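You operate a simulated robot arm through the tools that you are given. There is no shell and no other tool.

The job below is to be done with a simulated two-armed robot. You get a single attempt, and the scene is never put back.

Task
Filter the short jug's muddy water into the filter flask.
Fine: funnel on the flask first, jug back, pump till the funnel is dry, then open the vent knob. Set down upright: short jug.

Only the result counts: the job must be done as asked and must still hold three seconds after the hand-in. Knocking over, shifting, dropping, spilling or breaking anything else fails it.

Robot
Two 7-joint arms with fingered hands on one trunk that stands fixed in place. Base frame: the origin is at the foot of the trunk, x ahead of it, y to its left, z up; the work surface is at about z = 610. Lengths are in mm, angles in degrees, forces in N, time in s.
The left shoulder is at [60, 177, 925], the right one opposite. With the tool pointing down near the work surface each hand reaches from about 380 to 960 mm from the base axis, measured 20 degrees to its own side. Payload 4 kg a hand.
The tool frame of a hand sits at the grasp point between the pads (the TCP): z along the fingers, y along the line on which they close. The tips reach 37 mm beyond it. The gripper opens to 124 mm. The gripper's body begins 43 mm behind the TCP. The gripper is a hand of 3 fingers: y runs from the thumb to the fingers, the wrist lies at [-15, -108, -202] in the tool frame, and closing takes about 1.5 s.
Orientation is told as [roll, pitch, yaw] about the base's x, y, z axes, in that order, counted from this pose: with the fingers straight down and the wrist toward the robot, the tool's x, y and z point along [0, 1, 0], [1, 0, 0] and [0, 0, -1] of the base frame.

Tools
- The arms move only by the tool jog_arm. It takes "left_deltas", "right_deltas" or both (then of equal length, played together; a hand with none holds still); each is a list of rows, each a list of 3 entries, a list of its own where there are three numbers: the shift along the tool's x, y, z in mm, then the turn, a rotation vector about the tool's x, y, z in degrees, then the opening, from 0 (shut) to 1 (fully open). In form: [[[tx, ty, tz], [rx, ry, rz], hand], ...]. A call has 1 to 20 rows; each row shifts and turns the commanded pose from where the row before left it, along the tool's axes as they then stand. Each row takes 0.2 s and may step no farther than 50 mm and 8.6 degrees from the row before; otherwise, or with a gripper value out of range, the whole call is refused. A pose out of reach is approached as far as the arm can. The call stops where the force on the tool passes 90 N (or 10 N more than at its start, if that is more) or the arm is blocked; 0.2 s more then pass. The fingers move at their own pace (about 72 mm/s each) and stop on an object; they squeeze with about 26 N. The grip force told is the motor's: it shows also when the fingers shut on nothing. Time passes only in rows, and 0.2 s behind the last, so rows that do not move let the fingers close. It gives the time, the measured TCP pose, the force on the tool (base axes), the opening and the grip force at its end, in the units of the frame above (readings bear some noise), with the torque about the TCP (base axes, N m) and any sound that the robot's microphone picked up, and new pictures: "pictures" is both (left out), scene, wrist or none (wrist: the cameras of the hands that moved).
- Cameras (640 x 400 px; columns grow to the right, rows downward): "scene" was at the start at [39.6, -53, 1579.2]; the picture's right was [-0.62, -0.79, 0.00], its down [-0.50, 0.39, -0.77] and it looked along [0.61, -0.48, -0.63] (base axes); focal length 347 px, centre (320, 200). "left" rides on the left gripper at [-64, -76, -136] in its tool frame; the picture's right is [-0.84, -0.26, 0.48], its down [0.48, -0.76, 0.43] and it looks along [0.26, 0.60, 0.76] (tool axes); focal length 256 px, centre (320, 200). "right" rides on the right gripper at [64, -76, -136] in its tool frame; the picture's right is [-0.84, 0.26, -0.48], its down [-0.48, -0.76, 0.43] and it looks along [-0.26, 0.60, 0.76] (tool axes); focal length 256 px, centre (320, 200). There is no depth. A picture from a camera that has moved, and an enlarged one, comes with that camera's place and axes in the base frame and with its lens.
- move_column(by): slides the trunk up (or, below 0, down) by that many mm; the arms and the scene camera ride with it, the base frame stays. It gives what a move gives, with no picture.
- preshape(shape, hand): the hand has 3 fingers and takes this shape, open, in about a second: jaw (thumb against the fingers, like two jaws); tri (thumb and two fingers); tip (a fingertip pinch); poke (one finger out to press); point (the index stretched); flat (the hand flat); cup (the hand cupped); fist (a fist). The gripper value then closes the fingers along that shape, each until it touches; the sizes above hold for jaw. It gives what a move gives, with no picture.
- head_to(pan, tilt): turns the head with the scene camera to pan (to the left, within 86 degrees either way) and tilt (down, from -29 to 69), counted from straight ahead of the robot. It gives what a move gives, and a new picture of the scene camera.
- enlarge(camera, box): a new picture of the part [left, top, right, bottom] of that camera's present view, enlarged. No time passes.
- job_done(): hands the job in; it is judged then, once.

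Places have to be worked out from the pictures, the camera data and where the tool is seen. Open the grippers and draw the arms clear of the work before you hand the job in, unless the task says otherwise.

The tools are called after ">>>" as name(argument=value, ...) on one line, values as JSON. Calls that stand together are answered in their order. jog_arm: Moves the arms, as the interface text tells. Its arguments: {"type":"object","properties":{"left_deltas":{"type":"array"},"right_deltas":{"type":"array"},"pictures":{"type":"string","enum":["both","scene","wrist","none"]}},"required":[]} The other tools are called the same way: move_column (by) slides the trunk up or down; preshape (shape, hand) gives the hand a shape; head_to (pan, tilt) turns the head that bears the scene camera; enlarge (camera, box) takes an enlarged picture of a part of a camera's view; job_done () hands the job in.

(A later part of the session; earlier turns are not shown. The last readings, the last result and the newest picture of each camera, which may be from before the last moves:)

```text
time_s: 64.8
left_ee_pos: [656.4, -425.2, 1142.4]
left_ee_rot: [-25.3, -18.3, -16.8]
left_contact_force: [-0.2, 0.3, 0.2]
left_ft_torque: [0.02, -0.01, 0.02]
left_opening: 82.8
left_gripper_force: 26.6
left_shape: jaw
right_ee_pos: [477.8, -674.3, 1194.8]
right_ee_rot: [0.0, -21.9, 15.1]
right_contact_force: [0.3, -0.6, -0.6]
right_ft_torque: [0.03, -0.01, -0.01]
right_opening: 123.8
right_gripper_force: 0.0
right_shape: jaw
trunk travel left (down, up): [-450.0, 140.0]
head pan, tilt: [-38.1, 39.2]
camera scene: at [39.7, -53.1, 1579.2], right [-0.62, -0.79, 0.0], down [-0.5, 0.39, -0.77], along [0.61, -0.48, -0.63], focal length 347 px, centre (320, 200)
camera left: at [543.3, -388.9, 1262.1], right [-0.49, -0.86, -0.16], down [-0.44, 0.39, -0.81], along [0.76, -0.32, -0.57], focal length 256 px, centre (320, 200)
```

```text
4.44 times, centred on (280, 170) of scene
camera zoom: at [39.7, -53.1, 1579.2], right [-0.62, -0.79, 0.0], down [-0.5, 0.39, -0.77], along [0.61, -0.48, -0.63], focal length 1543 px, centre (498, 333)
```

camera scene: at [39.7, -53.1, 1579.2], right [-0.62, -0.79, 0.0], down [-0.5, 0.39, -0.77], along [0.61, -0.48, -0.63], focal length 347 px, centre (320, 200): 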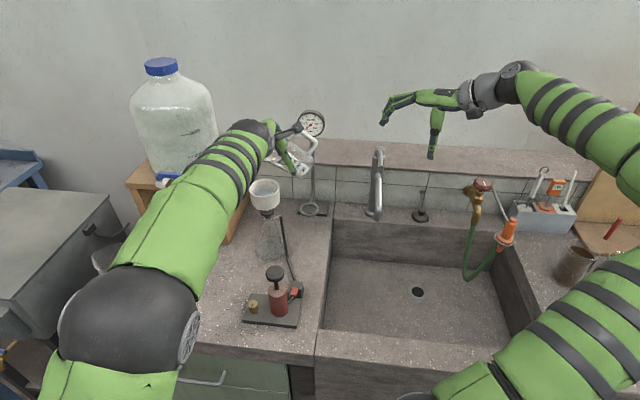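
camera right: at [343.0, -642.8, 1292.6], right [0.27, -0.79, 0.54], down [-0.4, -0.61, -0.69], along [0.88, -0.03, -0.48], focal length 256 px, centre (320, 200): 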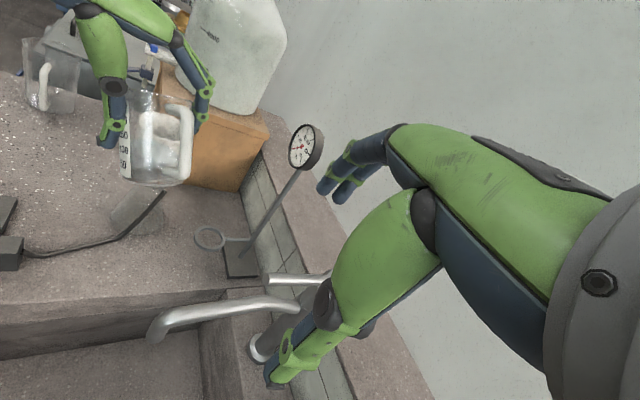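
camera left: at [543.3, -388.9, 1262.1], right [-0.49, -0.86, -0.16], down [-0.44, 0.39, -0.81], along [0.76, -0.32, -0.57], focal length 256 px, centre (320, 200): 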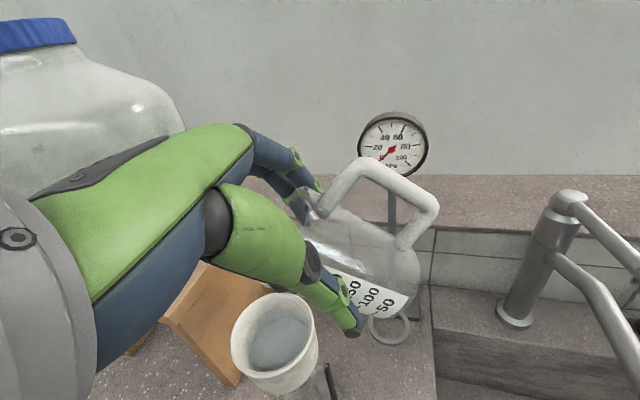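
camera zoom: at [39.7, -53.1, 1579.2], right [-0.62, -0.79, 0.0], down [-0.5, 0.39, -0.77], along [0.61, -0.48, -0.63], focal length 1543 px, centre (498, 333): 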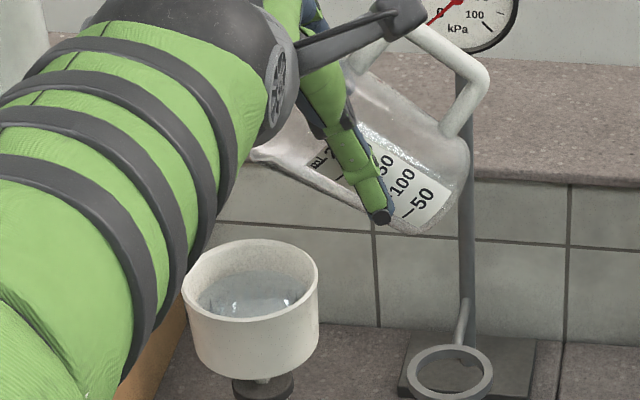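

No drips are visible. I'll back away from the funnel and untilt to 30°, then carry the jug back around to the left.

>>> jog_arm(left_deltas=[[[-14.4, -24.8, 0.9], [0, 0, 0], 0], [[-14.4, -24.8, 0.9], [0, 0, 0], 0], [[-14.4, -24.8, 0.9], [0, 0, 0], 0], [[0, 0, 0], [0, 5.95, 2.17], 0], [[0, 0, 0], [0, 5.95, 2.17], 0], [[0, 0, 0], [0, 5.95, 2.17], 0], [[33.4, -16.6, -6.5], [0, 0, 0], 0], [[33.4, -16.6, -6.5], [0, 0, 0], 0], [[33.4, -16.6, -6.5], [0, 0, 0], 0], [[33.4, -16.6, -6.5], [0, 0, 0], 0], [[0, 0, 0], [0, 0, 0], 0]], pictures="both")

```text
time_s: 67.2
left_ee_pos: [562.5, -293.3, 1124.6]
left_ee_rot: [-5.3, -20.0, -23.3]
left_contact_force: [0.9, 0.2, -0.3]
left_ft_torque: [0.01, -0.01, 0.0]
left_opening: 82.5
left_gripper_force: 26.4
left_shape: jaw
right_ee_pos: [477.5, -675.0, 1193.2]
right_ee_rot: [0.0, -22.0, 15.1]
right_contact_force: [-0.1, -0.2, 0.0]
right_ft_torque: [0.02, 0.0, -0.03]
right_opening: 123.7
right_gripper_force: 0.1
right_shape: jaw
trunk travel left (down, up): [-450.0, 140.0]
head pan, tilt: [-38.1, 39.2]
camera scene: at [39.6, -53.4, 1579.2], right [-0.62, -0.79, 0.0], down [-0.5, 0.39, -0.77], along [0.61, -0.48, -0.63], focal length 347 px, centre (320, 200)
camera left: at [433.9, -289.9, 1231.6], right [-0.44, -0.77, -0.47], down [-0.33, 0.62, -0.71], along [0.83, -0.16, -0.53], focal length 256 px, centre (320, 200)
```

scene: 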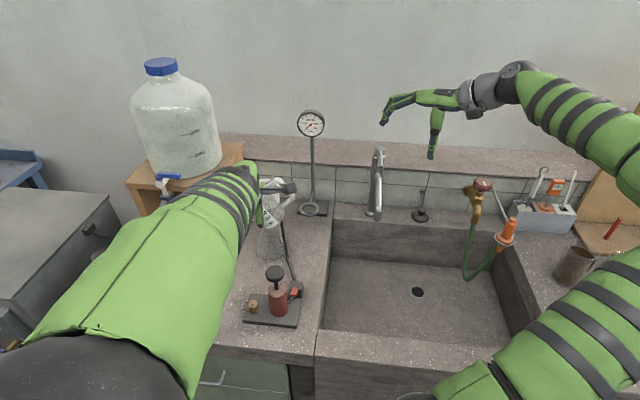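
left: 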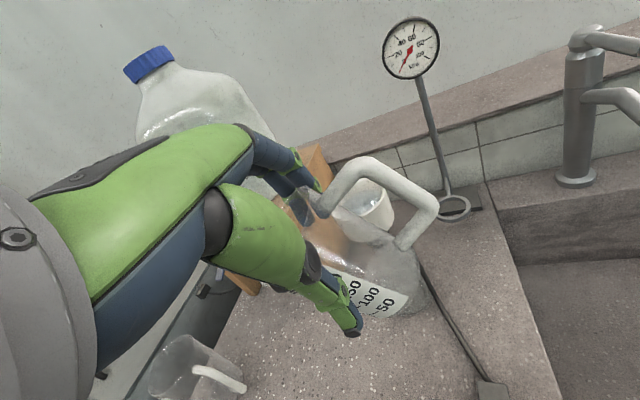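

Now I'll carry the jug back over its original place, level it and undo the yaw.

>>> jog_arm(left_deltas=[[[38.1, 2.3, -0.6], [0, 0, 0], 0], [[38.1, 2.3, -0.6], [0, 0, 0], 0], [[38.1, 2.3, -0.6], [0, 0, 0], 0], [[38.1, 2.3, -0.6], [0, 0, 0], 0], [[38.1, 2.3, -0.6], [0, 0, 0], 0], [[0, 0, 0], [0, 7.05, 2.57], 0], [[0, 0, 0], [0, 7.05, 2.57], 0], [[0, 0, 0], [0, 7.05, 2.57], 0], [[0, 0, 0], [0, 7.05, 2.57], 0], [[0, 0, 0], [-2.54, -1.86, 5.11], 0], [[0, 0, 0], [-2.54, -1.86, 5.11], 0], [[0, 0, 0], [-2.54, -1.86, 5.11], 0], [[0, 0, 0], [0, 0, 0], 0]], pictures="both")

>>> enlarge(camera="scene", box=[110, 150, 250, 310])

>>> enlarge(camera="right", box=[0, 0, 160, 160])

```text
time_s: 70.0
left_ee_pos: [653.7, -124.0, 1114.5]
left_ee_rot: [26.5, -18.1, -52.0]
left_contact_force: [0.2, 0.8, -0.4]
left_ft_torque: [0.02, 0.0, 0.0]
left_opening: 82.9
left_gripper_force: 25.8
left_shape: jaw
right_ee_pos: [476.4, -674.6, 1193.4]
right_ee_rot: [0.0, -21.9, 15.0]
right_contact_force: [0.2, -0.5, -0.7]
right_ft_torque: [0.0, -0.01, -0.01]
right_opening: 123.5
right_gripper_force: 0.0
right_shape: jaw
trunk travel left (down, up): [-450.0, 140.0]
head pan, tilt: [-38.1, 39.2]
camera scene: at [39.5, -53.6, 1579.2], right [-0.62, -0.79, 0.0], down [-0.5, 0.39, -0.77], along [0.61, -0.48, -0.63], focal length 347 px, centre (320, 200)
camera left: at [499.0, -115.2, 1180.6], right [-0.42, -0.33, -0.85], down [0.08, 0.91, -0.4], along [0.91, -0.24, -0.35], focal length 256 px, centre (320, 200)
```

scene: 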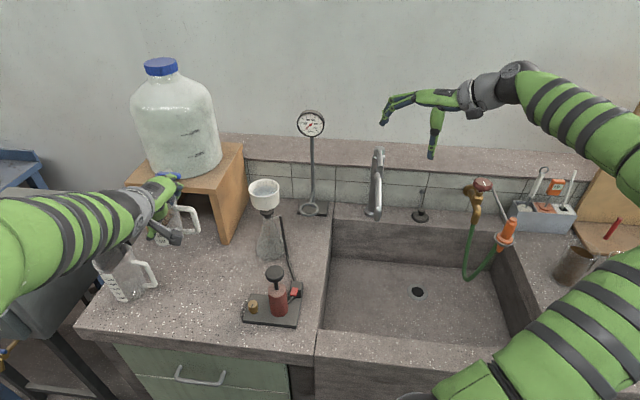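
left: 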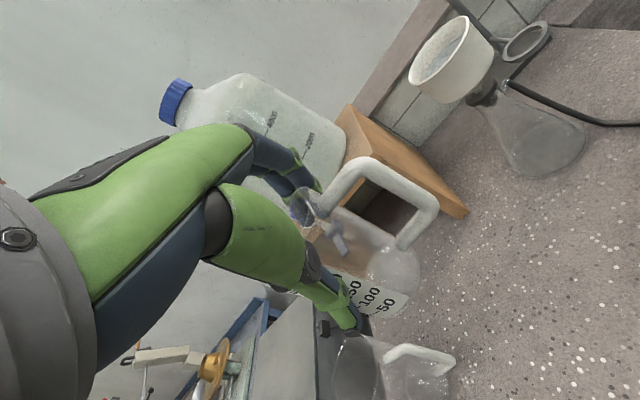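

```text
2.50 times, centred on (180, 230) of scene
camera zoom: at [39.5, -53.6, 1579.2], right [-0.62, -0.79, 0.0], down [-0.5, 0.39, -0.77], along [0.61, -0.48, -0.63], focal length 868 px, centre (670, 125)
```

zoom: 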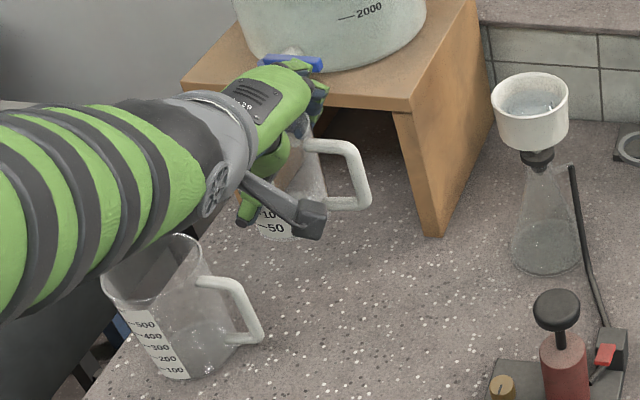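

```text
2.50 times, centred on (80, 80) of right
camera zoom: at [342.8, -643.4, 1292.3], right [0.27, -0.79, 0.54], down [-0.4, -0.61, -0.69], along [0.88, -0.03, -0.48], focal length 640 px, centre (920, 500)
```

zoom: 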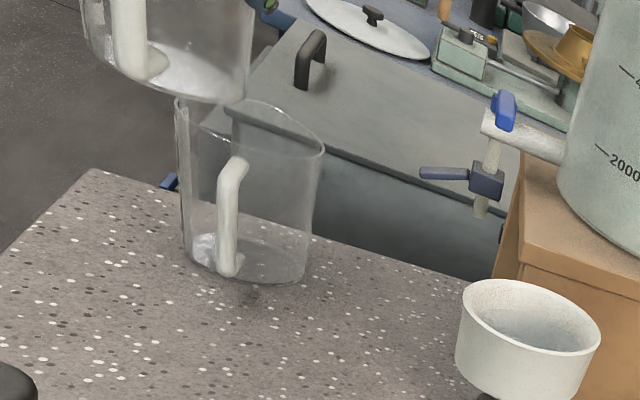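

The jug is level above its original spot. I'll lower it to just above the counter.

>>> jog_arm(left_deltas=[[[-12.7, -9.3, 25.6], [0, 0, 0], 0], [[-16.9, -12.4, 34.1], [0, 0, 0], 0], [[-16.9, -12.4, 34.1], [0, 0, 0], 0], [[-16.9, -12.4, 34.1], [0, 0, 0], 0], [[-16.9, -12.4, 34.1], [0, 0, 0], 0], [[-10.6, -7.75, 21.3], [0, 0, 0], 0], [[0, 0, 0], [0, 0, 0], 0]], pictures="wrist")

>>> enlarge(camera="right", box=[0, 0, 160, 160])

>>> enlarge(camera="left", box=[220, 120, 480, 360])

```text
time_s: 71.6
left_ee_pos: [653.8, -124.1, 899.2]
left_ee_rot: [26.5, -18.0, -51.8]
left_contact_force: [-0.6, 0.1, -1.6]
left_ft_torque: [0.0, 0.03, 0.01]
left_opening: 82.7
left_gripper_force: 25.5
left_shape: jaw
right_ee_pos: [478.1, -672.3, 1194.0]
right_ee_rot: [0.0, -22.1, 15.0]
right_contact_force: [-0.3, -0.2, -0.2]
right_ft_torque: [0.01, 0.02, 0.01]
right_opening: 123.7
right_gripper_force: 0.1
right_shape: jaw
trunk travel left (down, up): [-450.0, 140.0]
head pan, tilt: [-38.1, 39.2]
camera left: at [499.3, -114.6, 965.4], right [-0.42, -0.33, -0.85], down [0.08, 0.91, -0.4], along [0.91, -0.24, -0.35], focal length 256 px, centre (320, 200)
```

left: 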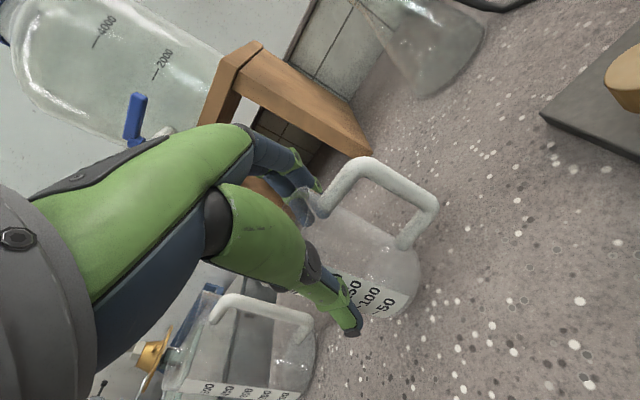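

```text
2.50 times, centred on (80, 80) of right
camera zoom: at [343.0, -642.9, 1292.5], right [0.27, -0.79, 0.54], down [-0.4, -0.61, -0.69], along [0.88, -0.03, -0.48], focal length 640 px, centre (920, 500)
```

zoom: 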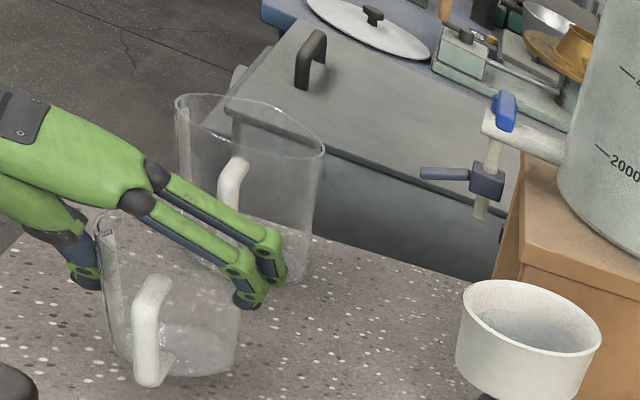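

```text
1.67 times, centred on (350, 240) of left
camera zoom: at [499.3, -114.6, 965.4], right [-0.42, -0.33, -0.85], down [0.08, 0.91, -0.4], along [0.91, -0.24, -0.35], focal length 427 px, centre (270, 133)
```

zoom: 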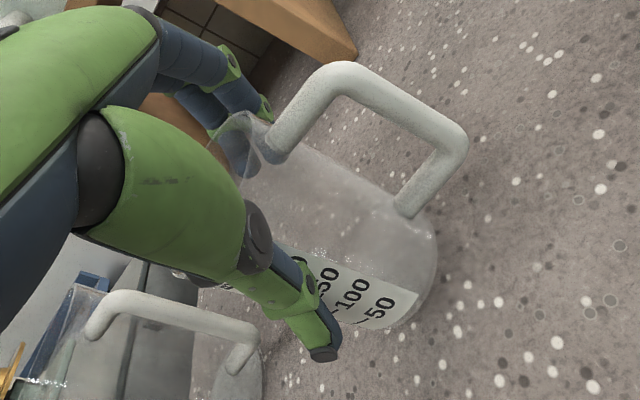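

About 16 mm remain. I'll lower in small steps to feel the counter.

>>> jog_arm(left_deltas=[[[-2.5, -1.86, 5.1], [0, 0, 0], 0], [[-2.1, -1.55, 4.3], [0, 0, 0], 0], [[-0.85, -0.62, 1.7], [0, 0, 0], 0], [[0, 0, 0], [0, 0, 0], 0]], pictures="none")

```text
time_s: 72.6
left_ee_pos: [653.3, -123.4, 885.9]
left_ee_rot: [26.5, -18.1, -51.9]
left_contact_force: [0.0, -0.9, -1.3]
left_ft_torque: [0.05, -0.04, -0.02]
left_opening: 82.7
left_gripper_force: 26.1
left_shape: jaw
right_ee_pos: [477.4, -674.0, 1193.1]
right_ee_rot: [-0.1, -22.1, 15.1]
right_contact_force: [-0.1, 0.2, -0.6]
right_ft_torque: [-0.01, 0.0, -0.02]
right_opening: 123.6
right_gripper_force: 0.1
right_shape: jaw
trunk travel left (down, up): [-450.0, 140.0]
head pan, tilt: [-38.1, 39.2]
```

No contact yet. I'll go a little lower in 1 mm steps.

>>> jog_arm(left_deltas=[[[-0.42, -0.31, 0.85], [0, 0, 0], 0], [[-0.42, -0.31, 0.85], [0, 0, 0], 0], [[0, 0, 0], [0, 0, 0], 0]], pictures="none")

>>> enlarge(camera="right", box=[0, 50, 80, 160])

```text
time_s: 73.4
left_ee_pos: [654.3, -124.0, 885.1]
left_ee_rot: [26.4, -18.1, -52.0]
left_contact_force: [0.2, -0.5, 0.4]
left_ft_torque: [0.02, 0.01, -0.02]
left_opening: 82.6
left_gripper_force: 26.0
left_shape: jaw
right_ee_pos: [476.3, -673.7, 1192.9]
right_ee_rot: [0.0, -22.0, 15.1]
right_contact_force: [0.5, -0.5, 0.0]
right_ft_torque: [0.01, -0.01, 0.04]
right_opening: 123.4
right_gripper_force: 0.0
right_shape: jaw
trunk travel left (down, up): [-450.0, 140.0]
head pan, tilt: [-38.1, 39.2]
```

```text
3.64 times, centred on (40, 105) of right
camera zoom: at [343.0, -643.0, 1292.4], right [0.27, -0.79, 0.54], down [-0.4, -0.61, -0.69], along [0.88, -0.03, -0.48], focal length 931 px, centre (1338, 546)
```

zoom: 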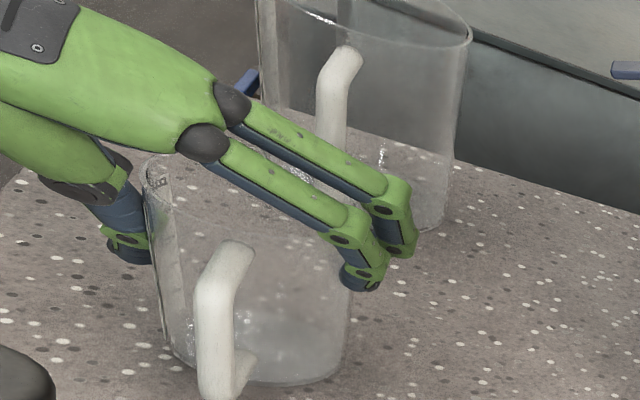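

The force is starting to rise. I'll take one or two more millimetres.

>>> jog_arm(left_deltas=[[[-0.42, -0.31, 0.85], [0, 0, 0], 0], [[-0.42, -0.31, 0.85], [0, 0, 0], 0], [[0, 0, 0], [0, 0, 0], 0]], pictures="none")

```text
time_s: 74.2
left_ee_pos: [653.4, -122.8, 883.2]
left_ee_rot: [26.5, -18.2, -51.8]
left_contact_force: [1.1, 2.1, 6.0]
left_ft_torque: [-0.02, -0.07, 0.03]
left_opening: 82.9
left_gripper_force: 26.2
left_shape: jaw
right_ee_pos: [478.0, -674.1, 1193.5]
right_ee_rot: [-0.1, -22.1, 15.1]
right_contact_force: [-0.7, 1.2, 0.3]
right_ft_torque: [0.02, 0.02, -0.03]
right_opening: 123.6
right_gripper_force: 0.1
right_shape: jaw
trunk travel left (down, up): [-450.0, 140.0]
head pan, tilt: [-38.1, 39.2]
```

The jug stands on the counter with 6 N contact. I'll open the left hand gently.

>>> jog_arm(left_deltas=[[[0, 0, 0], [0, 0, 0], 0.7], [[0, 0, 0], [0, 0, 0], 0.75], [[0, 0, 0], [0, 0, 0], 0.8], [[0, 0, 0], [0, 0, 0], 0.9], [[0, 0, 0], [0, 0, 0], 1], [[0, 0, 0], [0, 0, 0], 1], [[0, 0, 0], [0, 0, 0], 1]], pictures="wrist")

>>> enlarge(camera="right", box=[0, 50, 80, 160])

>>> enlarge(camera="left", box=[220, 120, 480, 400])

```text
time_s: 75.8
left_ee_pos: [652.7, -122.7, 881.4]
left_ee_rot: [26.4, -18.2, -52.0]
left_contact_force: [0.2, -0.5, -0.2]
left_ft_torque: [0.01, -0.02, 0.03]
left_opening: 123.6
left_gripper_force: 0.0
left_shape: jaw
right_ee_pos: [478.4, -673.6, 1193.1]
right_ee_rot: [0.1, -22.1, 15.1]
right_contact_force: [-1.0, -0.9, -0.6]
right_ft_torque: [0.03, -0.04, -0.03]
right_opening: 123.7
right_gripper_force: 0.0
right_shape: jaw
trunk travel left (down, up): [-450.0, 140.0]
head pan, tilt: [-38.1, 39.2]
camera left: at [500.0, -114.5, 948.7], right [-0.42, -0.34, -0.85], down [0.08, 0.91, -0.4], along [0.91, -0.23, -0.35], focal length 256 px, centre (320, 200)
```

left: 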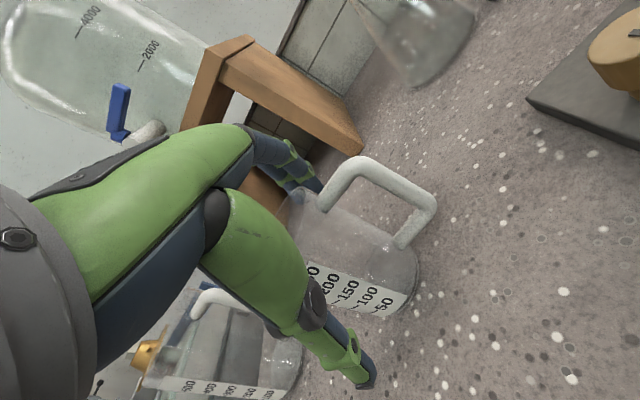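

```text
3.64 times, centred on (40, 105) of right
camera zoom: at [343.0, -642.9, 1292.5], right [0.27, -0.79, 0.54], down [-0.4, -0.61, -0.69], along [0.88, -0.03, -0.48], focal length 931 px, centre (1338, 546)
```

zoom: 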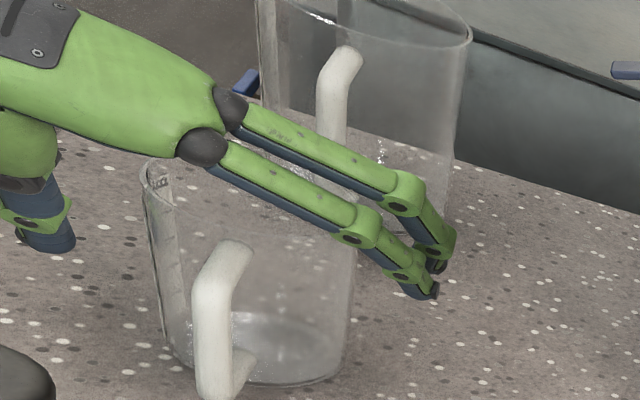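

```text
1.43 times, centred on (350, 260) of left
camera zoom: at [500.0, -114.5, 948.7], right [-0.42, -0.34, -0.85], down [0.08, 0.91, -0.4], along [0.91, -0.23, -0.35], focal length 366 px, centre (277, 114)
```

zoom: 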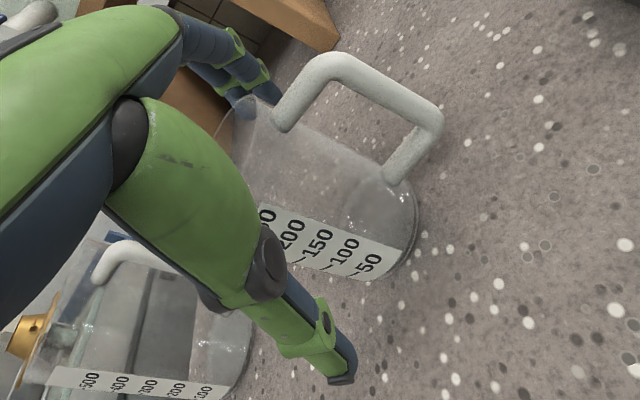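

The jug stands upright and free. I'll retract the left hand along its approach line.

>>> jog_arm(left_deltas=[[[0, 3.4, -9.4], [0, 0, 0], 1], [[0, 6.8, -18.8], [0, 0, 0], 1], [[0, 10.3, -28.2], [0, 0, 0], 1], [[0, 10.3, -28.2], [0, 0, 0], 1], [[0, 10.3, -28.2], [0, 0, 0], 1], [[12.7, 9.3, -25.6], [0, 0, 0], 1], [[0, 0, 0], [0, 0, 0], 1]], pictures="both")

>>> enlarge(camera="scene", box=[80, 160, 320, 340])

```text
time_s: 77.4
left_ee_pos: [618.3, -159.7, 1021.3]
left_ee_rot: [26.5, -18.0, -51.8]
left_contact_force: [0.1, -0.6, -0.3]
left_ft_torque: [0.0, 0.01, 0.02]
left_opening: 123.7
left_gripper_force: 0.0
left_shape: jaw
right_ee_pos: [477.4, -674.6, 1193.3]
right_ee_rot: [0.1, -22.0, 15.1]
right_contact_force: [0.1, -1.2, -0.4]
right_ft_torque: [-0.04, 0.01, 0.01]
right_opening: 123.5
right_gripper_force: 0.0
right_shape: jaw
trunk travel left (down, up): [-450.0, 140.0]
head pan, tilt: [-38.1, 39.2]
camera scene: at [39.7, -53.2, 1579.2], right [-0.62, -0.79, 0.0], down [-0.5, 0.39, -0.77], along [0.61, -0.48, -0.63], focal length 347 px, centre (320, 200)
camera left: at [464.0, -151.5, 1086.6], right [-0.42, -0.34, -0.84], down [0.08, 0.91, -0.4], along [0.91, -0.23, -0.35], focal length 256 px, centre (320, 200)
```

scene: 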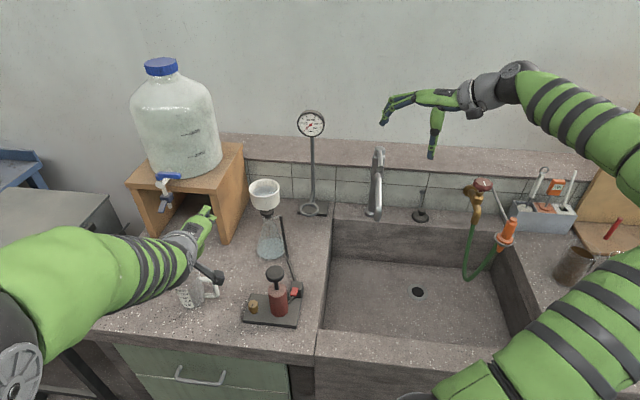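
left: 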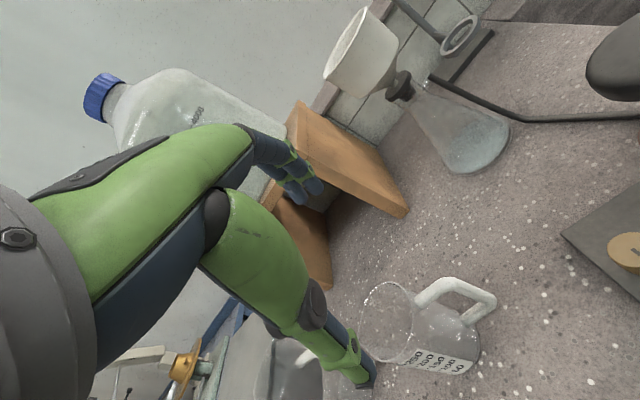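

```text
2.22 times, centred on (200, 250) of scene
camera zoom: at [39.7, -53.2, 1579.2], right [-0.62, -0.79, 0.0], down [-0.5, 0.39, -0.77], along [0.61, -0.48, -0.63], focal length 771 px, centre (587, 89)
```

zoom: 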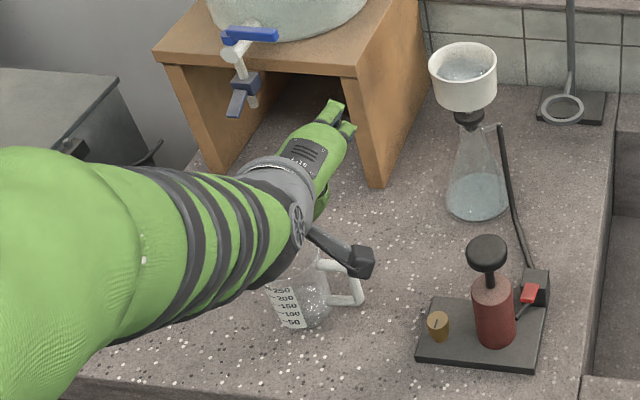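

The jug is back and standing. I'll park the left arm up and to the left, and bring the right hand over the pump for a closer look.

>>> jog_arm(left_deltas=[[[14.1, 10.3, -28.4], [0, 0, 0], 1], [[14.1, 10.3, -28.4], [0, 0, 0], 1], [[14.1, 10.3, -28.4], [0, 0, 0], 1], [[22.4, -24.5, -21.3], [0, 0, 0], 1], [[22.4, -24.5, -21.3], [0, 0, 0], 1], [[22.4, -24.5, -21.3], [0, 0, 0], 1], [[22.4, -24.5, -21.3], [0, 0, 0], 1], [[22.4, -24.5, -21.3], [0, 0, 0], 1]], right_deltas=[[[0, 0, 0], [7.33, 0, 0], 1], [[0, 0, 0], [7.33, 0, 0], 1], [[0, 0, 0], [7.34, 0, 0], 1], [[0, 0, 0], [0, 0, 7.5], 1], [[0, 0, 0], [0, 0, 7.5], 1], [[30, 1, 3], [0, 0, 0], 1], [[40, 1, 3], [0, 0, 0], 1], [[40, 1, 3], [0, 0, 0], 1]], pictures="scene")

```text
time_s: 79.2
left_ee_pos: [559.9, -0.6, 1221.6]
left_ee_rot: [26.4, -18.2, -51.8]
left_contact_force: [-0.3, 0.4, 0.7]
left_ft_torque: [0.0, -0.03, -0.01]
left_opening: 123.7
left_gripper_force: 0.0
left_shape: jaw
right_ee_pos: [479.1, -564.7, 1186.5]
right_ee_rot: [-0.1, 0.0, 0.0]
right_contact_force: [1.0, 0.4, -0.8]
right_ft_torque: [0.0, -0.01, 0.03]
right_opening: 123.5
right_gripper_force: 0.1
right_shape: jaw
trunk travel left (down, up): [-450.0, 140.0]
head pan, tilt: [-38.1, 39.2]
camera scene: at [38.5, -51.6, 1579.3], right [-0.62, -0.79, 0.0], down [-0.5, 0.39, -0.78], along [0.61, -0.48, -0.63], focal length 347 px, centre (320, 200)
```

scene: 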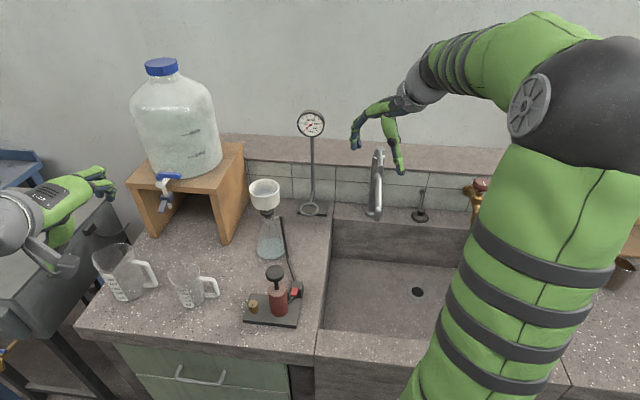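

The view is clear. I'll check jug, flask, funnel and pump in detail.

>>> enlarge(camera="scene", box=[230, 170, 320, 270])

>>> enlarge(camera="scene", box=[150, 240, 330, 340])

>>> enlarge(camera="right", box=[0, 80, 320, 380])

```text
4.00 times, centred on (275, 220) of scene
camera zoom: at [38.5, -51.6, 1579.3], right [-0.62, -0.79, 0.0], down [-0.5, 0.39, -0.78], along [0.61, -0.48, -0.63], focal length 1389 px, centre (500, 120)
```

zoom: 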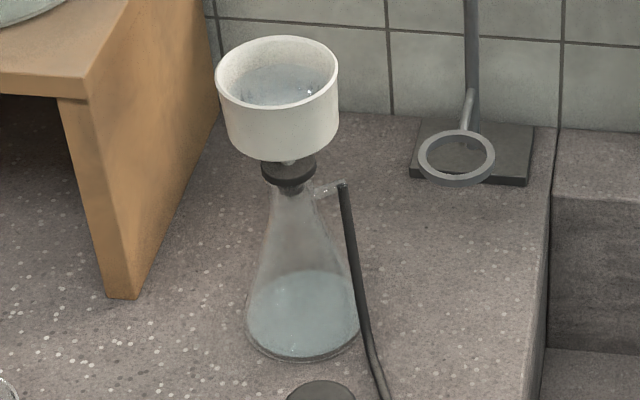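

```text
3.56 times, centred on (240, 290) of scene
camera zoom: at [38.5, -51.6, 1579.3], right [-0.62, -0.79, 0.0], down [-0.5, 0.39, -0.78], along [0.61, -0.48, -0.63], focal length 1234 px, centre (604, -120)
```

zoom: 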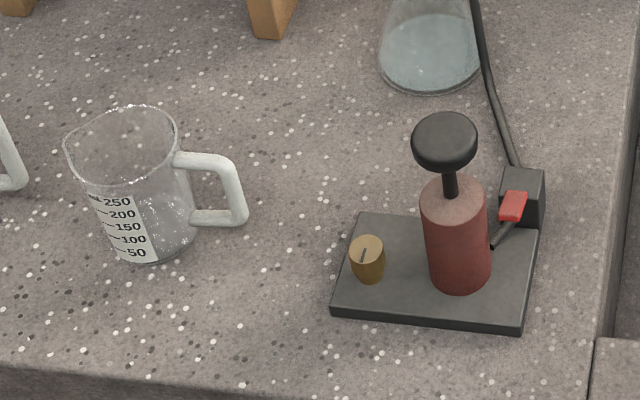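

```text
1.33 times, centred on (160, 230) of right
camera zoom: at [401.9, -498.3, 1324.2], right [0.26, -0.84, 0.48], down [-0.76, -0.48, -0.43], along [0.6, -0.26, -0.76], focal length 341 px, centre (533, 160)
```

zoom: 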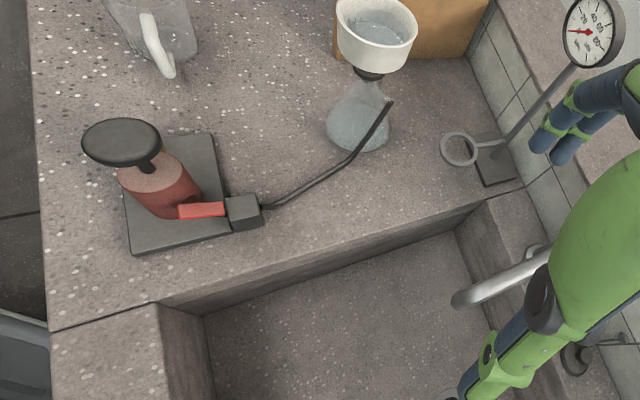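

Gravity is already filtering some water into the flask. The pump knob's top computes to about (493,-280,962), with roughly 35 mm of rod below it, and the brass vent knob is near (542,-234). I'll close the right hand and bring its fingertips over the pump knob.

>>> jog_arm(right_deltas=[[[35.6, 1.1, 10.8], [0, 0, 0], 0.8], [[35.6, 1.1, 10.8], [0, 0, 0], 0.6], [[35.6, 1.1, 10.8], [0, 0, 0], 0.4], [[35.6, 1.1, 10.8], [0, 0, 0], 0.2], [[35.6, 1.1, 10.8], [0, 0, 0], 0], [[35.6, 1.1, 10.8], [0, 0, 0], 0], [[35.6, 1.1, 10.8], [0, 0, 0], 0], [[35.6, 1.1, 10.8], [0, 0, 0], 0], [[0, 0, 0], [-7, 0, 0], 0], [[0, 0, 0], [-7, 0, 0], 0], [[0, 0, 0], [-6, 0, 0], 0], [[0, 0, 0], [0, 0, 0], 0]], pictures="both")

>>> enlarge(camera="scene", box=[220, 190, 340, 340])

>>> enlarge(camera="right", box=[180, 150, 420, 390])

```text
time_s: 81.8
left_ee_pos: [560.3, -1.3, 1221.7]
left_ee_rot: [26.6, -18.1, -51.9]
left_contact_force: [1.0, -0.1, -0.4]
left_ft_torque: [-0.01, 0.0, -0.01]
left_opening: 123.9
left_gripper_force: 0.0
left_shape: jaw
right_ee_pos: [489.2, -278.2, 1098.4]
right_ee_rot: [0.0, -20.0, 0.1]
right_contact_force: [-0.1, -0.3, 0.4]
right_ft_torque: [0.0, 0.01, 0.01]
right_opening: 0.1
right_gripper_force: 26.2
right_shape: jaw
trunk travel left (down, up): [-450.0, 140.0]
head pan, tilt: [-38.1, 39.2]
camera scene: at [39.6, -52.9, 1579.2], right [-0.62, -0.79, 0.0], down [-0.5, 0.39, -0.77], along [0.61, -0.48, -0.63], focal length 347 px, centre (320, 200)
camera right: at [370.6, -214.0, 1201.8], right [0.08, -0.84, 0.54], down [-0.56, -0.48, -0.67], along [0.82, -0.25, -0.51], focal length 256 px, centre (320, 200)
```

scene: 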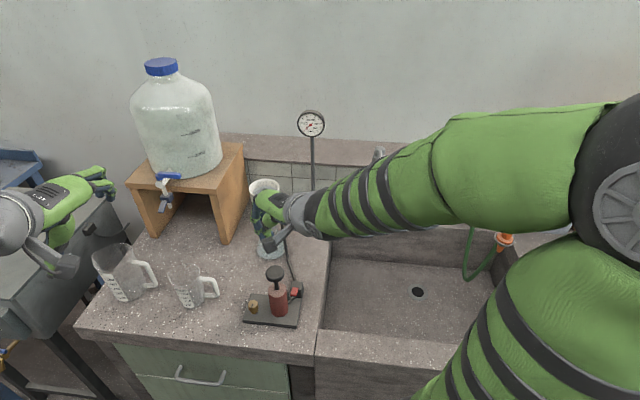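
right: 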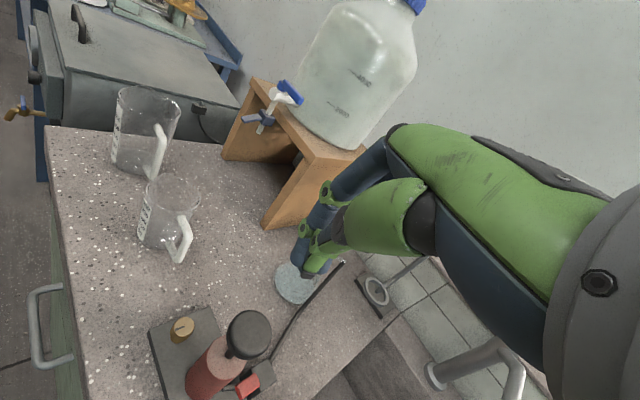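

```text
2.67 times, centred on (280, 265) of scene
camera zoom: at [39.6, -52.9, 1579.2], right [-0.62, -0.79, 0.0], down [-0.5, 0.39, -0.77], along [0.61, -0.48, -0.63], focal length 926 px, centre (427, 27)
```

zoom: 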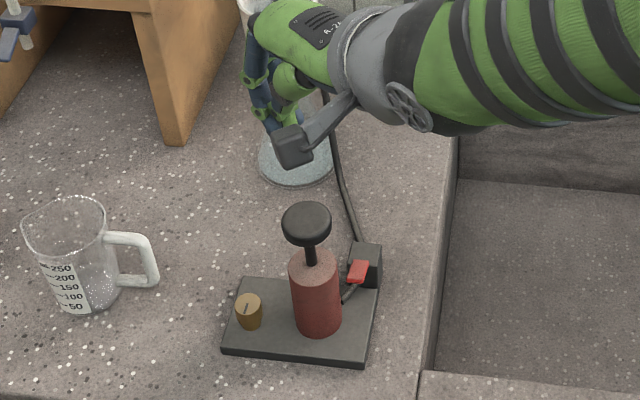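

```text
1.67 times, centred on (300, 270) of right
camera zoom: at [370.6, -214.0, 1201.8], right [0.08, -0.84, 0.54], down [-0.56, -0.48, -0.67], along [0.82, -0.25, -0.51], focal length 427 px, centre (353, 83)
```

zoom: 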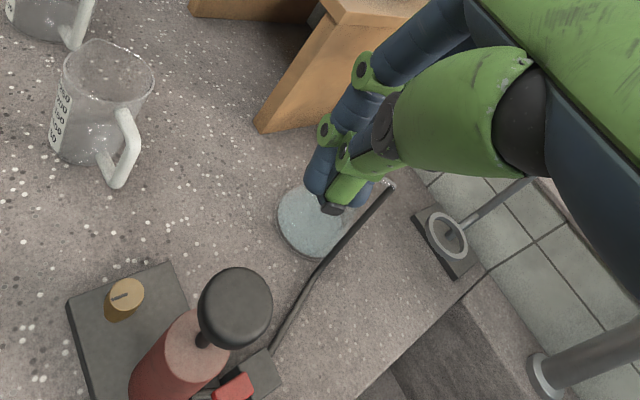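

The closed fingertips compute to about (+14,−9) off the TCP, so I'll shift to center them on the pump knob and descend to just above it.

>>> jog_arm(right_deltas=[[[7.2, -11.1, -4.0], [0, 0, 0], 0], [[0, -10.3, 28.2], [0, 0, 0], 0], [[0, -10.3, 28.2], [0, 0, 0], 0], [[0, -8.5, 23.5], [0, 0, 0], 0], [[0, 0, 0], [0, 0, 0], 0]], pictures="both")

>>> enlarge(camera="scene", box=[230, 210, 320, 330])

>>> enlarge(camera="right", box=[220, 180, 400, 360])

>>> enlarge(camera="left", box=[400, 100, 640, 400])

```text
time_s: 83.0
left_ee_pos: [559.1, -0.9, 1221.3]
left_ee_rot: [26.6, -18.1, -51.8]
left_contact_force: [-0.6, 0.0, 0.2]
left_ft_torque: [-0.02, 0.0, 0.0]
left_opening: 123.6
left_gripper_force: 0.0
left_shape: jaw
right_ee_pos: [506.7, -277.5, 1025.7]
right_ee_rot: [0.1, -20.0, 0.1]
right_contact_force: [0.8, -0.5, -0.5]
right_ft_torque: [0.0, 0.01, -0.02]
right_opening: 0.4
right_gripper_force: 25.7
right_shape: jaw
right hand out of reach, approached as far as the arm can: row 2, 3, 4
trunk travel left (down, up): [-450.0, 140.0]
head pan, tilt: [-38.1, 39.2]
camera scene: at [39.2, -52.6, 1579.3], right [-0.62, -0.79, 0.0], down [-0.5, 0.39, -0.77], along [0.61, -0.48, -0.63], focal length 347 px, centre (320, 200)
camera right: at [387.4, -212.2, 1129.1], right [0.08, -0.84, 0.54], down [-0.56, -0.48, -0.67], along [0.82, -0.25, -0.51], focal length 256 px, centre (320, 200)
```

scene: 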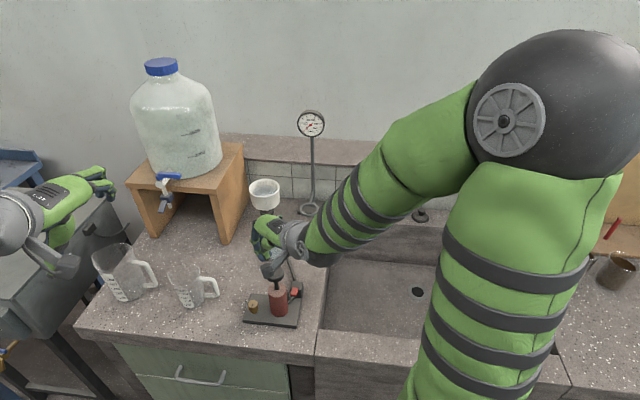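
right: 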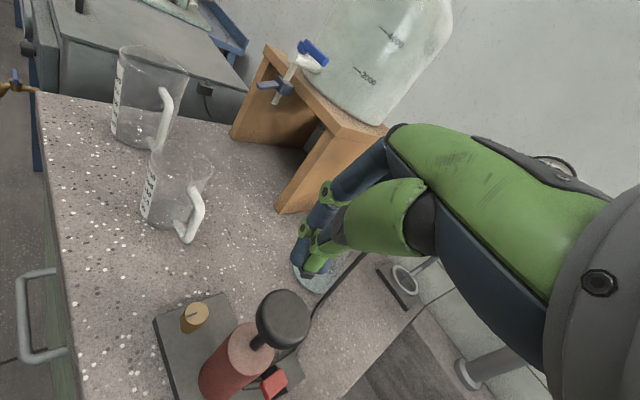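

```text
3.33 times, centred on (275, 270) of scene
camera zoom: at [39.2, -52.6, 1579.3], right [-0.62, -0.79, 0.0], down [-0.5, 0.39, -0.77], along [0.61, -0.48, -0.63], focal length 1157 px, centre (470, -33)
```

zoom: 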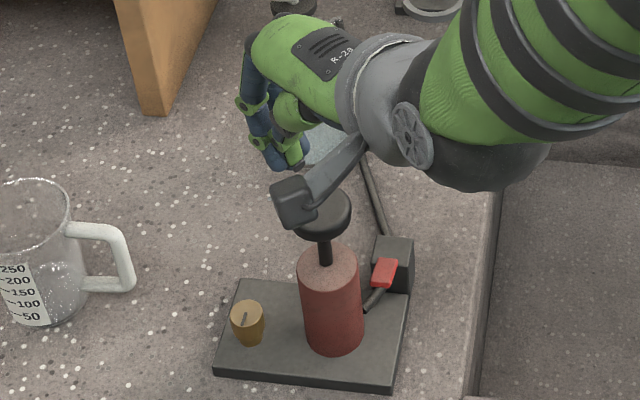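

```text
2.22 times, centred on (310, 270) of right
camera zoom: at [387.4, -212.2, 1129.1], right [0.08, -0.84, 0.54], down [-0.56, -0.48, -0.67], along [0.82, -0.25, -0.51], focal length 569 px, centre (342, 44)
```

zoom: 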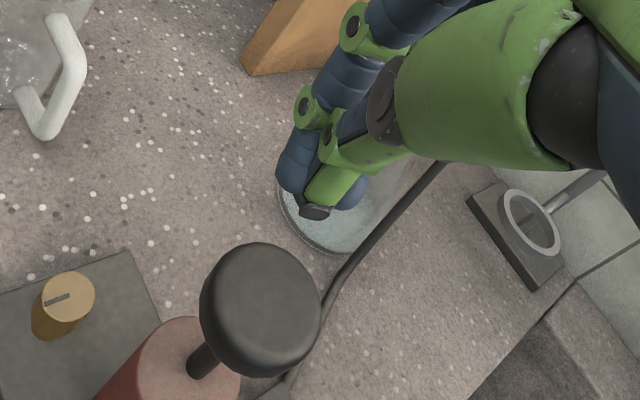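

```text
1.33 times, centred on (520, 250) of left
camera zoom: at [406.2, 7.9, 1287.2], right [-0.42, -0.34, -0.85], down [0.08, 0.91, -0.4], along [0.91, -0.24, -0.35], focal length 341 px, centre (53, 133)
```

zoom: 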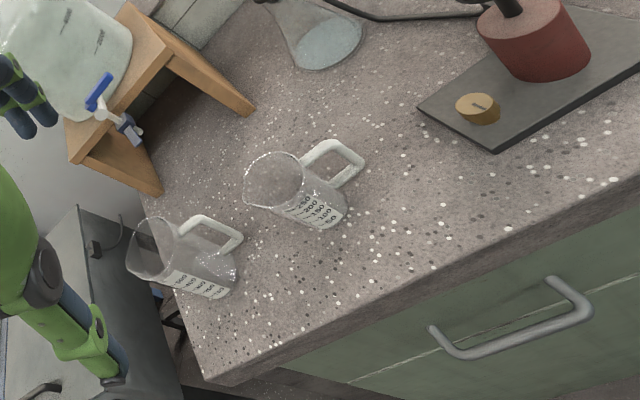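

The right hand hit its inner reach limit with the wrist this close to the body. I'll raise it and yaw to +50° so the wrist lies farther out to the right.

>>> jog_arm(right_deltas=[[[0, 13.7, -37.6], [0, 0, 0], 0], [[0, 13.7, -37.6], [0, 0, 0], 0], [[0, 0, 0], [0, 2.44, -6.71], 0], [[0, 0, 0], [0, 2.44, -6.71], 0], [[0, 0, 0], [0, 2.44, -6.71], 0], [[0, 0, 0], [0, 2.44, -6.71], 0], [[0, 0, 0], [0, 2.44, -6.71], 0], [[0, 0, 0], [0, 2.44, -6.71], 0], [[0, 0, 0], [0, 2.44, -6.71], 0], [[0, 0, 0], [0, 0, 0], 0]], pictures="both")

```text
time_s: 85.4
left_ee_pos: [560.3, -1.6, 1221.5]
left_ee_rot: [26.5, -18.1, -51.9]
left_contact_force: [0.3, -0.2, -0.6]
left_ft_torque: [0.01, 0.0, 0.0]
left_opening: 123.7
left_gripper_force: 0.1
left_shape: jaw
right_ee_pos: [483.5, -380.6, 1068.4]
right_ee_rot: [3.4, -16.4, 35.4]
right_contact_force: [-1.0, 0.3, 0.2]
right_ft_torque: [0.01, -0.01, 0.02]
right_opening: 0.2
right_gripper_force: 26.3
right_shape: jaw
right hand out of reach, approached as far as the arm can: row 5
trunk travel left (down, up): [-450.0, 140.0]
head pan, tilt: [-38.1, 39.2]
stopped in row 10 (right hand): the arm was blocked; the commanded pose is now the measured one
camera scene: at [39.3, -52.8, 1579.2], right [-0.62, -0.79, 0.0], down [-0.5, 0.39, -0.77], along [0.61, -0.48, -0.63], focal length 347 px, centre (320, 200)
camera right: at [359.2, -400.5, 1182.1], right [0.6, -0.63, 0.48], down [-0.22, -0.72, -0.66], along [0.77, 0.29, -0.57], focal length 256 px, centre (320, 200)
```

scene: 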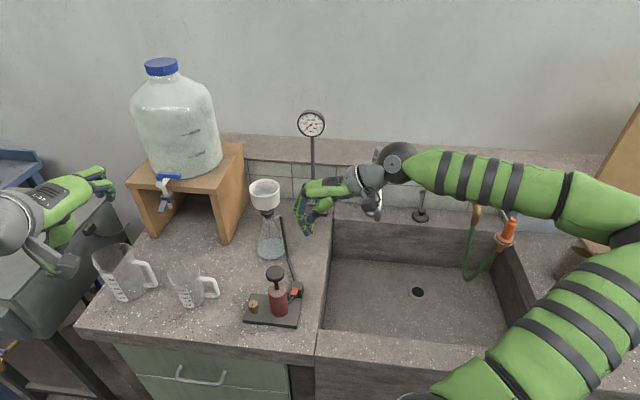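
right: 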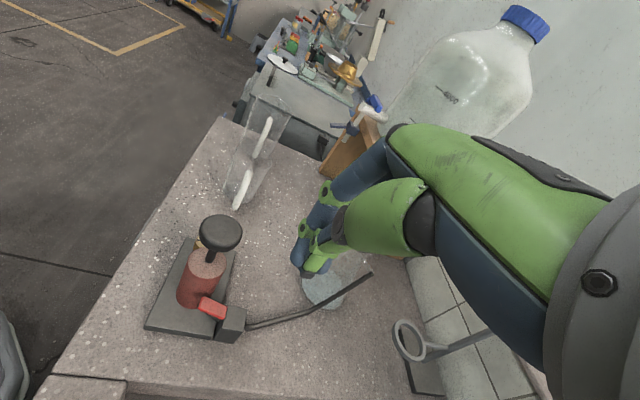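

The arm reconfigured and stopped. I'll check that nothing on the right side was touched by looking around with the head.

>>> head_to(pan=-60, tilt=39)

```text
time_s: 86.2
left_ee_pos: [560.9, -1.8, 1220.7]
left_ee_rot: [26.5, -18.1, -51.9]
left_contact_force: [0.0, 0.4, 0.0]
left_ft_torque: [0.01, 0.01, 0.0]
left_opening: 123.7
left_gripper_force: 0.1
left_shape: jaw
right_ee_pos: [483.9, -381.5, 1068.7]
right_ee_rot: [3.5, -16.2, 35.6]
right_contact_force: [0.9, -1.4, -0.4]
right_ft_torque: [0.02, -0.02, -0.01]
right_opening: 0.0
right_gripper_force: 25.7
right_shape: jaw
trunk travel left (down, up): [-450.0, 140.0]
head pan, tilt: [-60.0, 39.0]
camera scene: at [15.1, -74.5, 1579.6], right [-0.87, -0.5, 0.0], down [-0.32, 0.54, -0.78], along [0.39, -0.67, -0.63], focal length 347 px, centre (320, 200)
```

scene: 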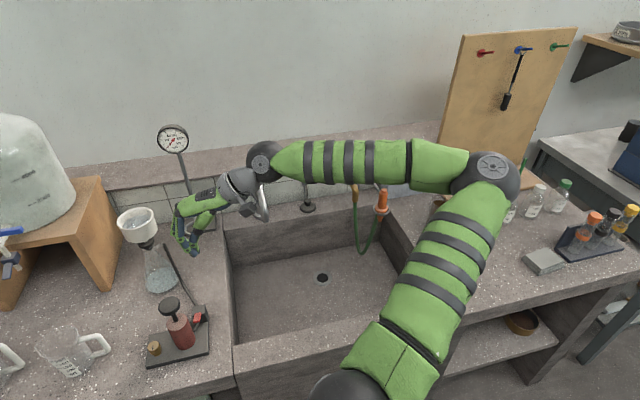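

The elbow now hangs high over the right counter (about z≈1210), well above the bottles. The left arm is better placed for the pump, so I'll raise the right hand and move it away, then verify nothing was disturbed.

>>> jog_arm(right_deltas=[[[0, 7, -24], [0, 0, 0], 0], [[0, 7, -24], [0, 0, 0], 0.2], [[0, 7, -24], [0, 0, 0], 0.5], [[0, 7, -24], [0, 0, 0], 0.8], [[0, 0, 0], [0, 0, 0], 1]], pictures="both")

```text
time_s: 87.5
left_ee_pos: [560.7, -1.8, 1221.6]
left_ee_rot: [26.5, -18.2, -51.9]
left_contact_force: [-0.1, 0.1, 0.8]
left_ft_torque: [0.01, -0.03, 0.02]
left_opening: 123.6
left_gripper_force: 0.3
left_shape: jaw
right_ee_pos: [486.4, -385.5, 1167.9]
right_ee_rot: [3.6, -16.4, 35.5]
right_contact_force: [-0.7, -0.6, -1.5]
right_ft_torque: [0.05, -0.02, 0.04]
right_opening: 97.5
right_gripper_force: 0.1
right_shape: jaw
trunk travel left (down, up): [-450.0, 140.0]
head pan, tilt: [-60.0, 39.0]
camera scene: at [15.2, -74.5, 1579.6], right [-0.87, -0.5, 0.0], down [-0.31, 0.55, -0.78], along [0.39, -0.67, -0.63], focal length 347 px, centre (320, 200)
camera right: at [361.9, -404.7, 1281.9], right [0.6, -0.63, 0.48], down [-0.22, -0.72, -0.66], along [0.77, 0.29, -0.58], focal length 256 px, centre (320, 200)
```

scene: 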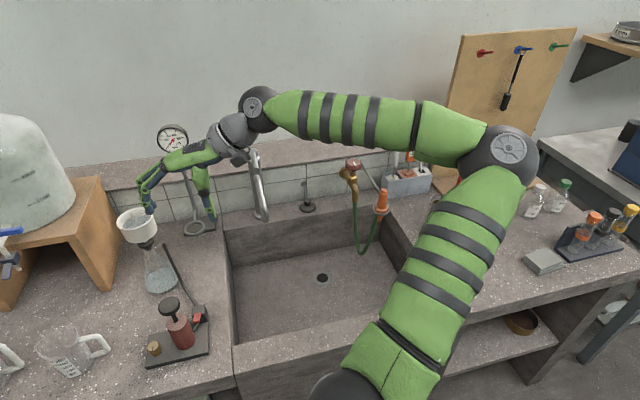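
right: 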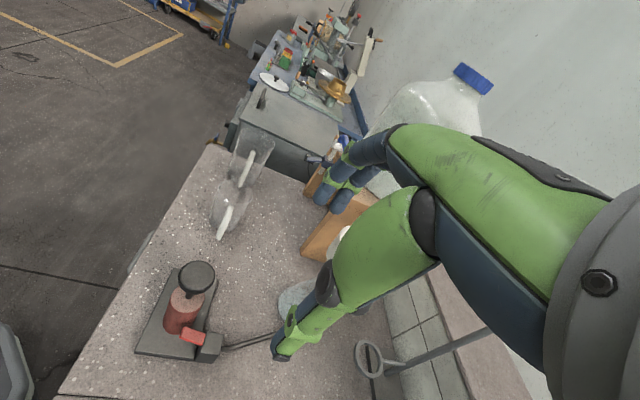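

The caddy and faucets look untouched. I'll withdraw the right hand back and up toward its starting area.

>>> jog_arm(right_deltas=[[[1.5, -26, -35], [0, 0, 0], 1], [[1.5, -26, -35], [0, 0, 0], 1], [[1.5, -26, -35], [0, 0, 0], 1], [[0, 0, 0], [0, 0, 0], 1]], pictures="scene")

```text
time_s: 88.5
left_ee_pos: [560.4, -1.6, 1219.9]
left_ee_rot: [26.5, -18.1, -51.9]
left_contact_force: [1.2, 0.0, 0.2]
left_ft_torque: [-0.01, 0.0, -0.01]
left_opening: 123.5
left_gripper_force: 0.0
left_shape: jaw
right_ee_pos: [403.7, -446.4, 1246.6]
right_ee_rot: [3.6, -16.5, 35.5]
right_contact_force: [-0.6, 0.0, -0.8]
right_ft_torque: [0.01, -0.01, 0.01]
right_opening: 123.9
right_gripper_force: 0.1
right_shape: jaw
trunk travel left (down, up): [-450.0, 140.0]
head pan, tilt: [-60.0, 39.0]
camera scene: at [15.3, -74.5, 1579.6], right [-0.87, -0.5, 0.0], down [-0.31, 0.55, -0.78], along [0.39, -0.67, -0.63], focal length 347 px, centre (320, 200)
```

scene: 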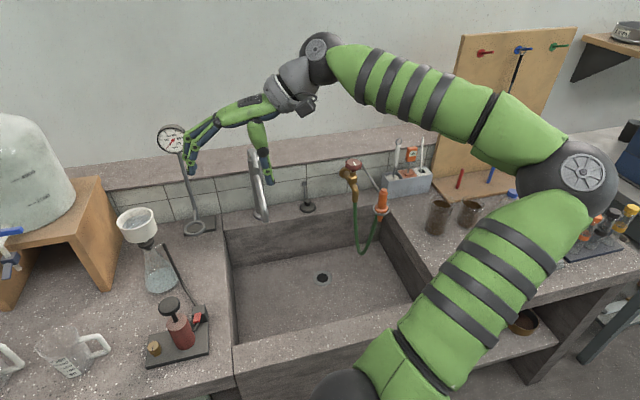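

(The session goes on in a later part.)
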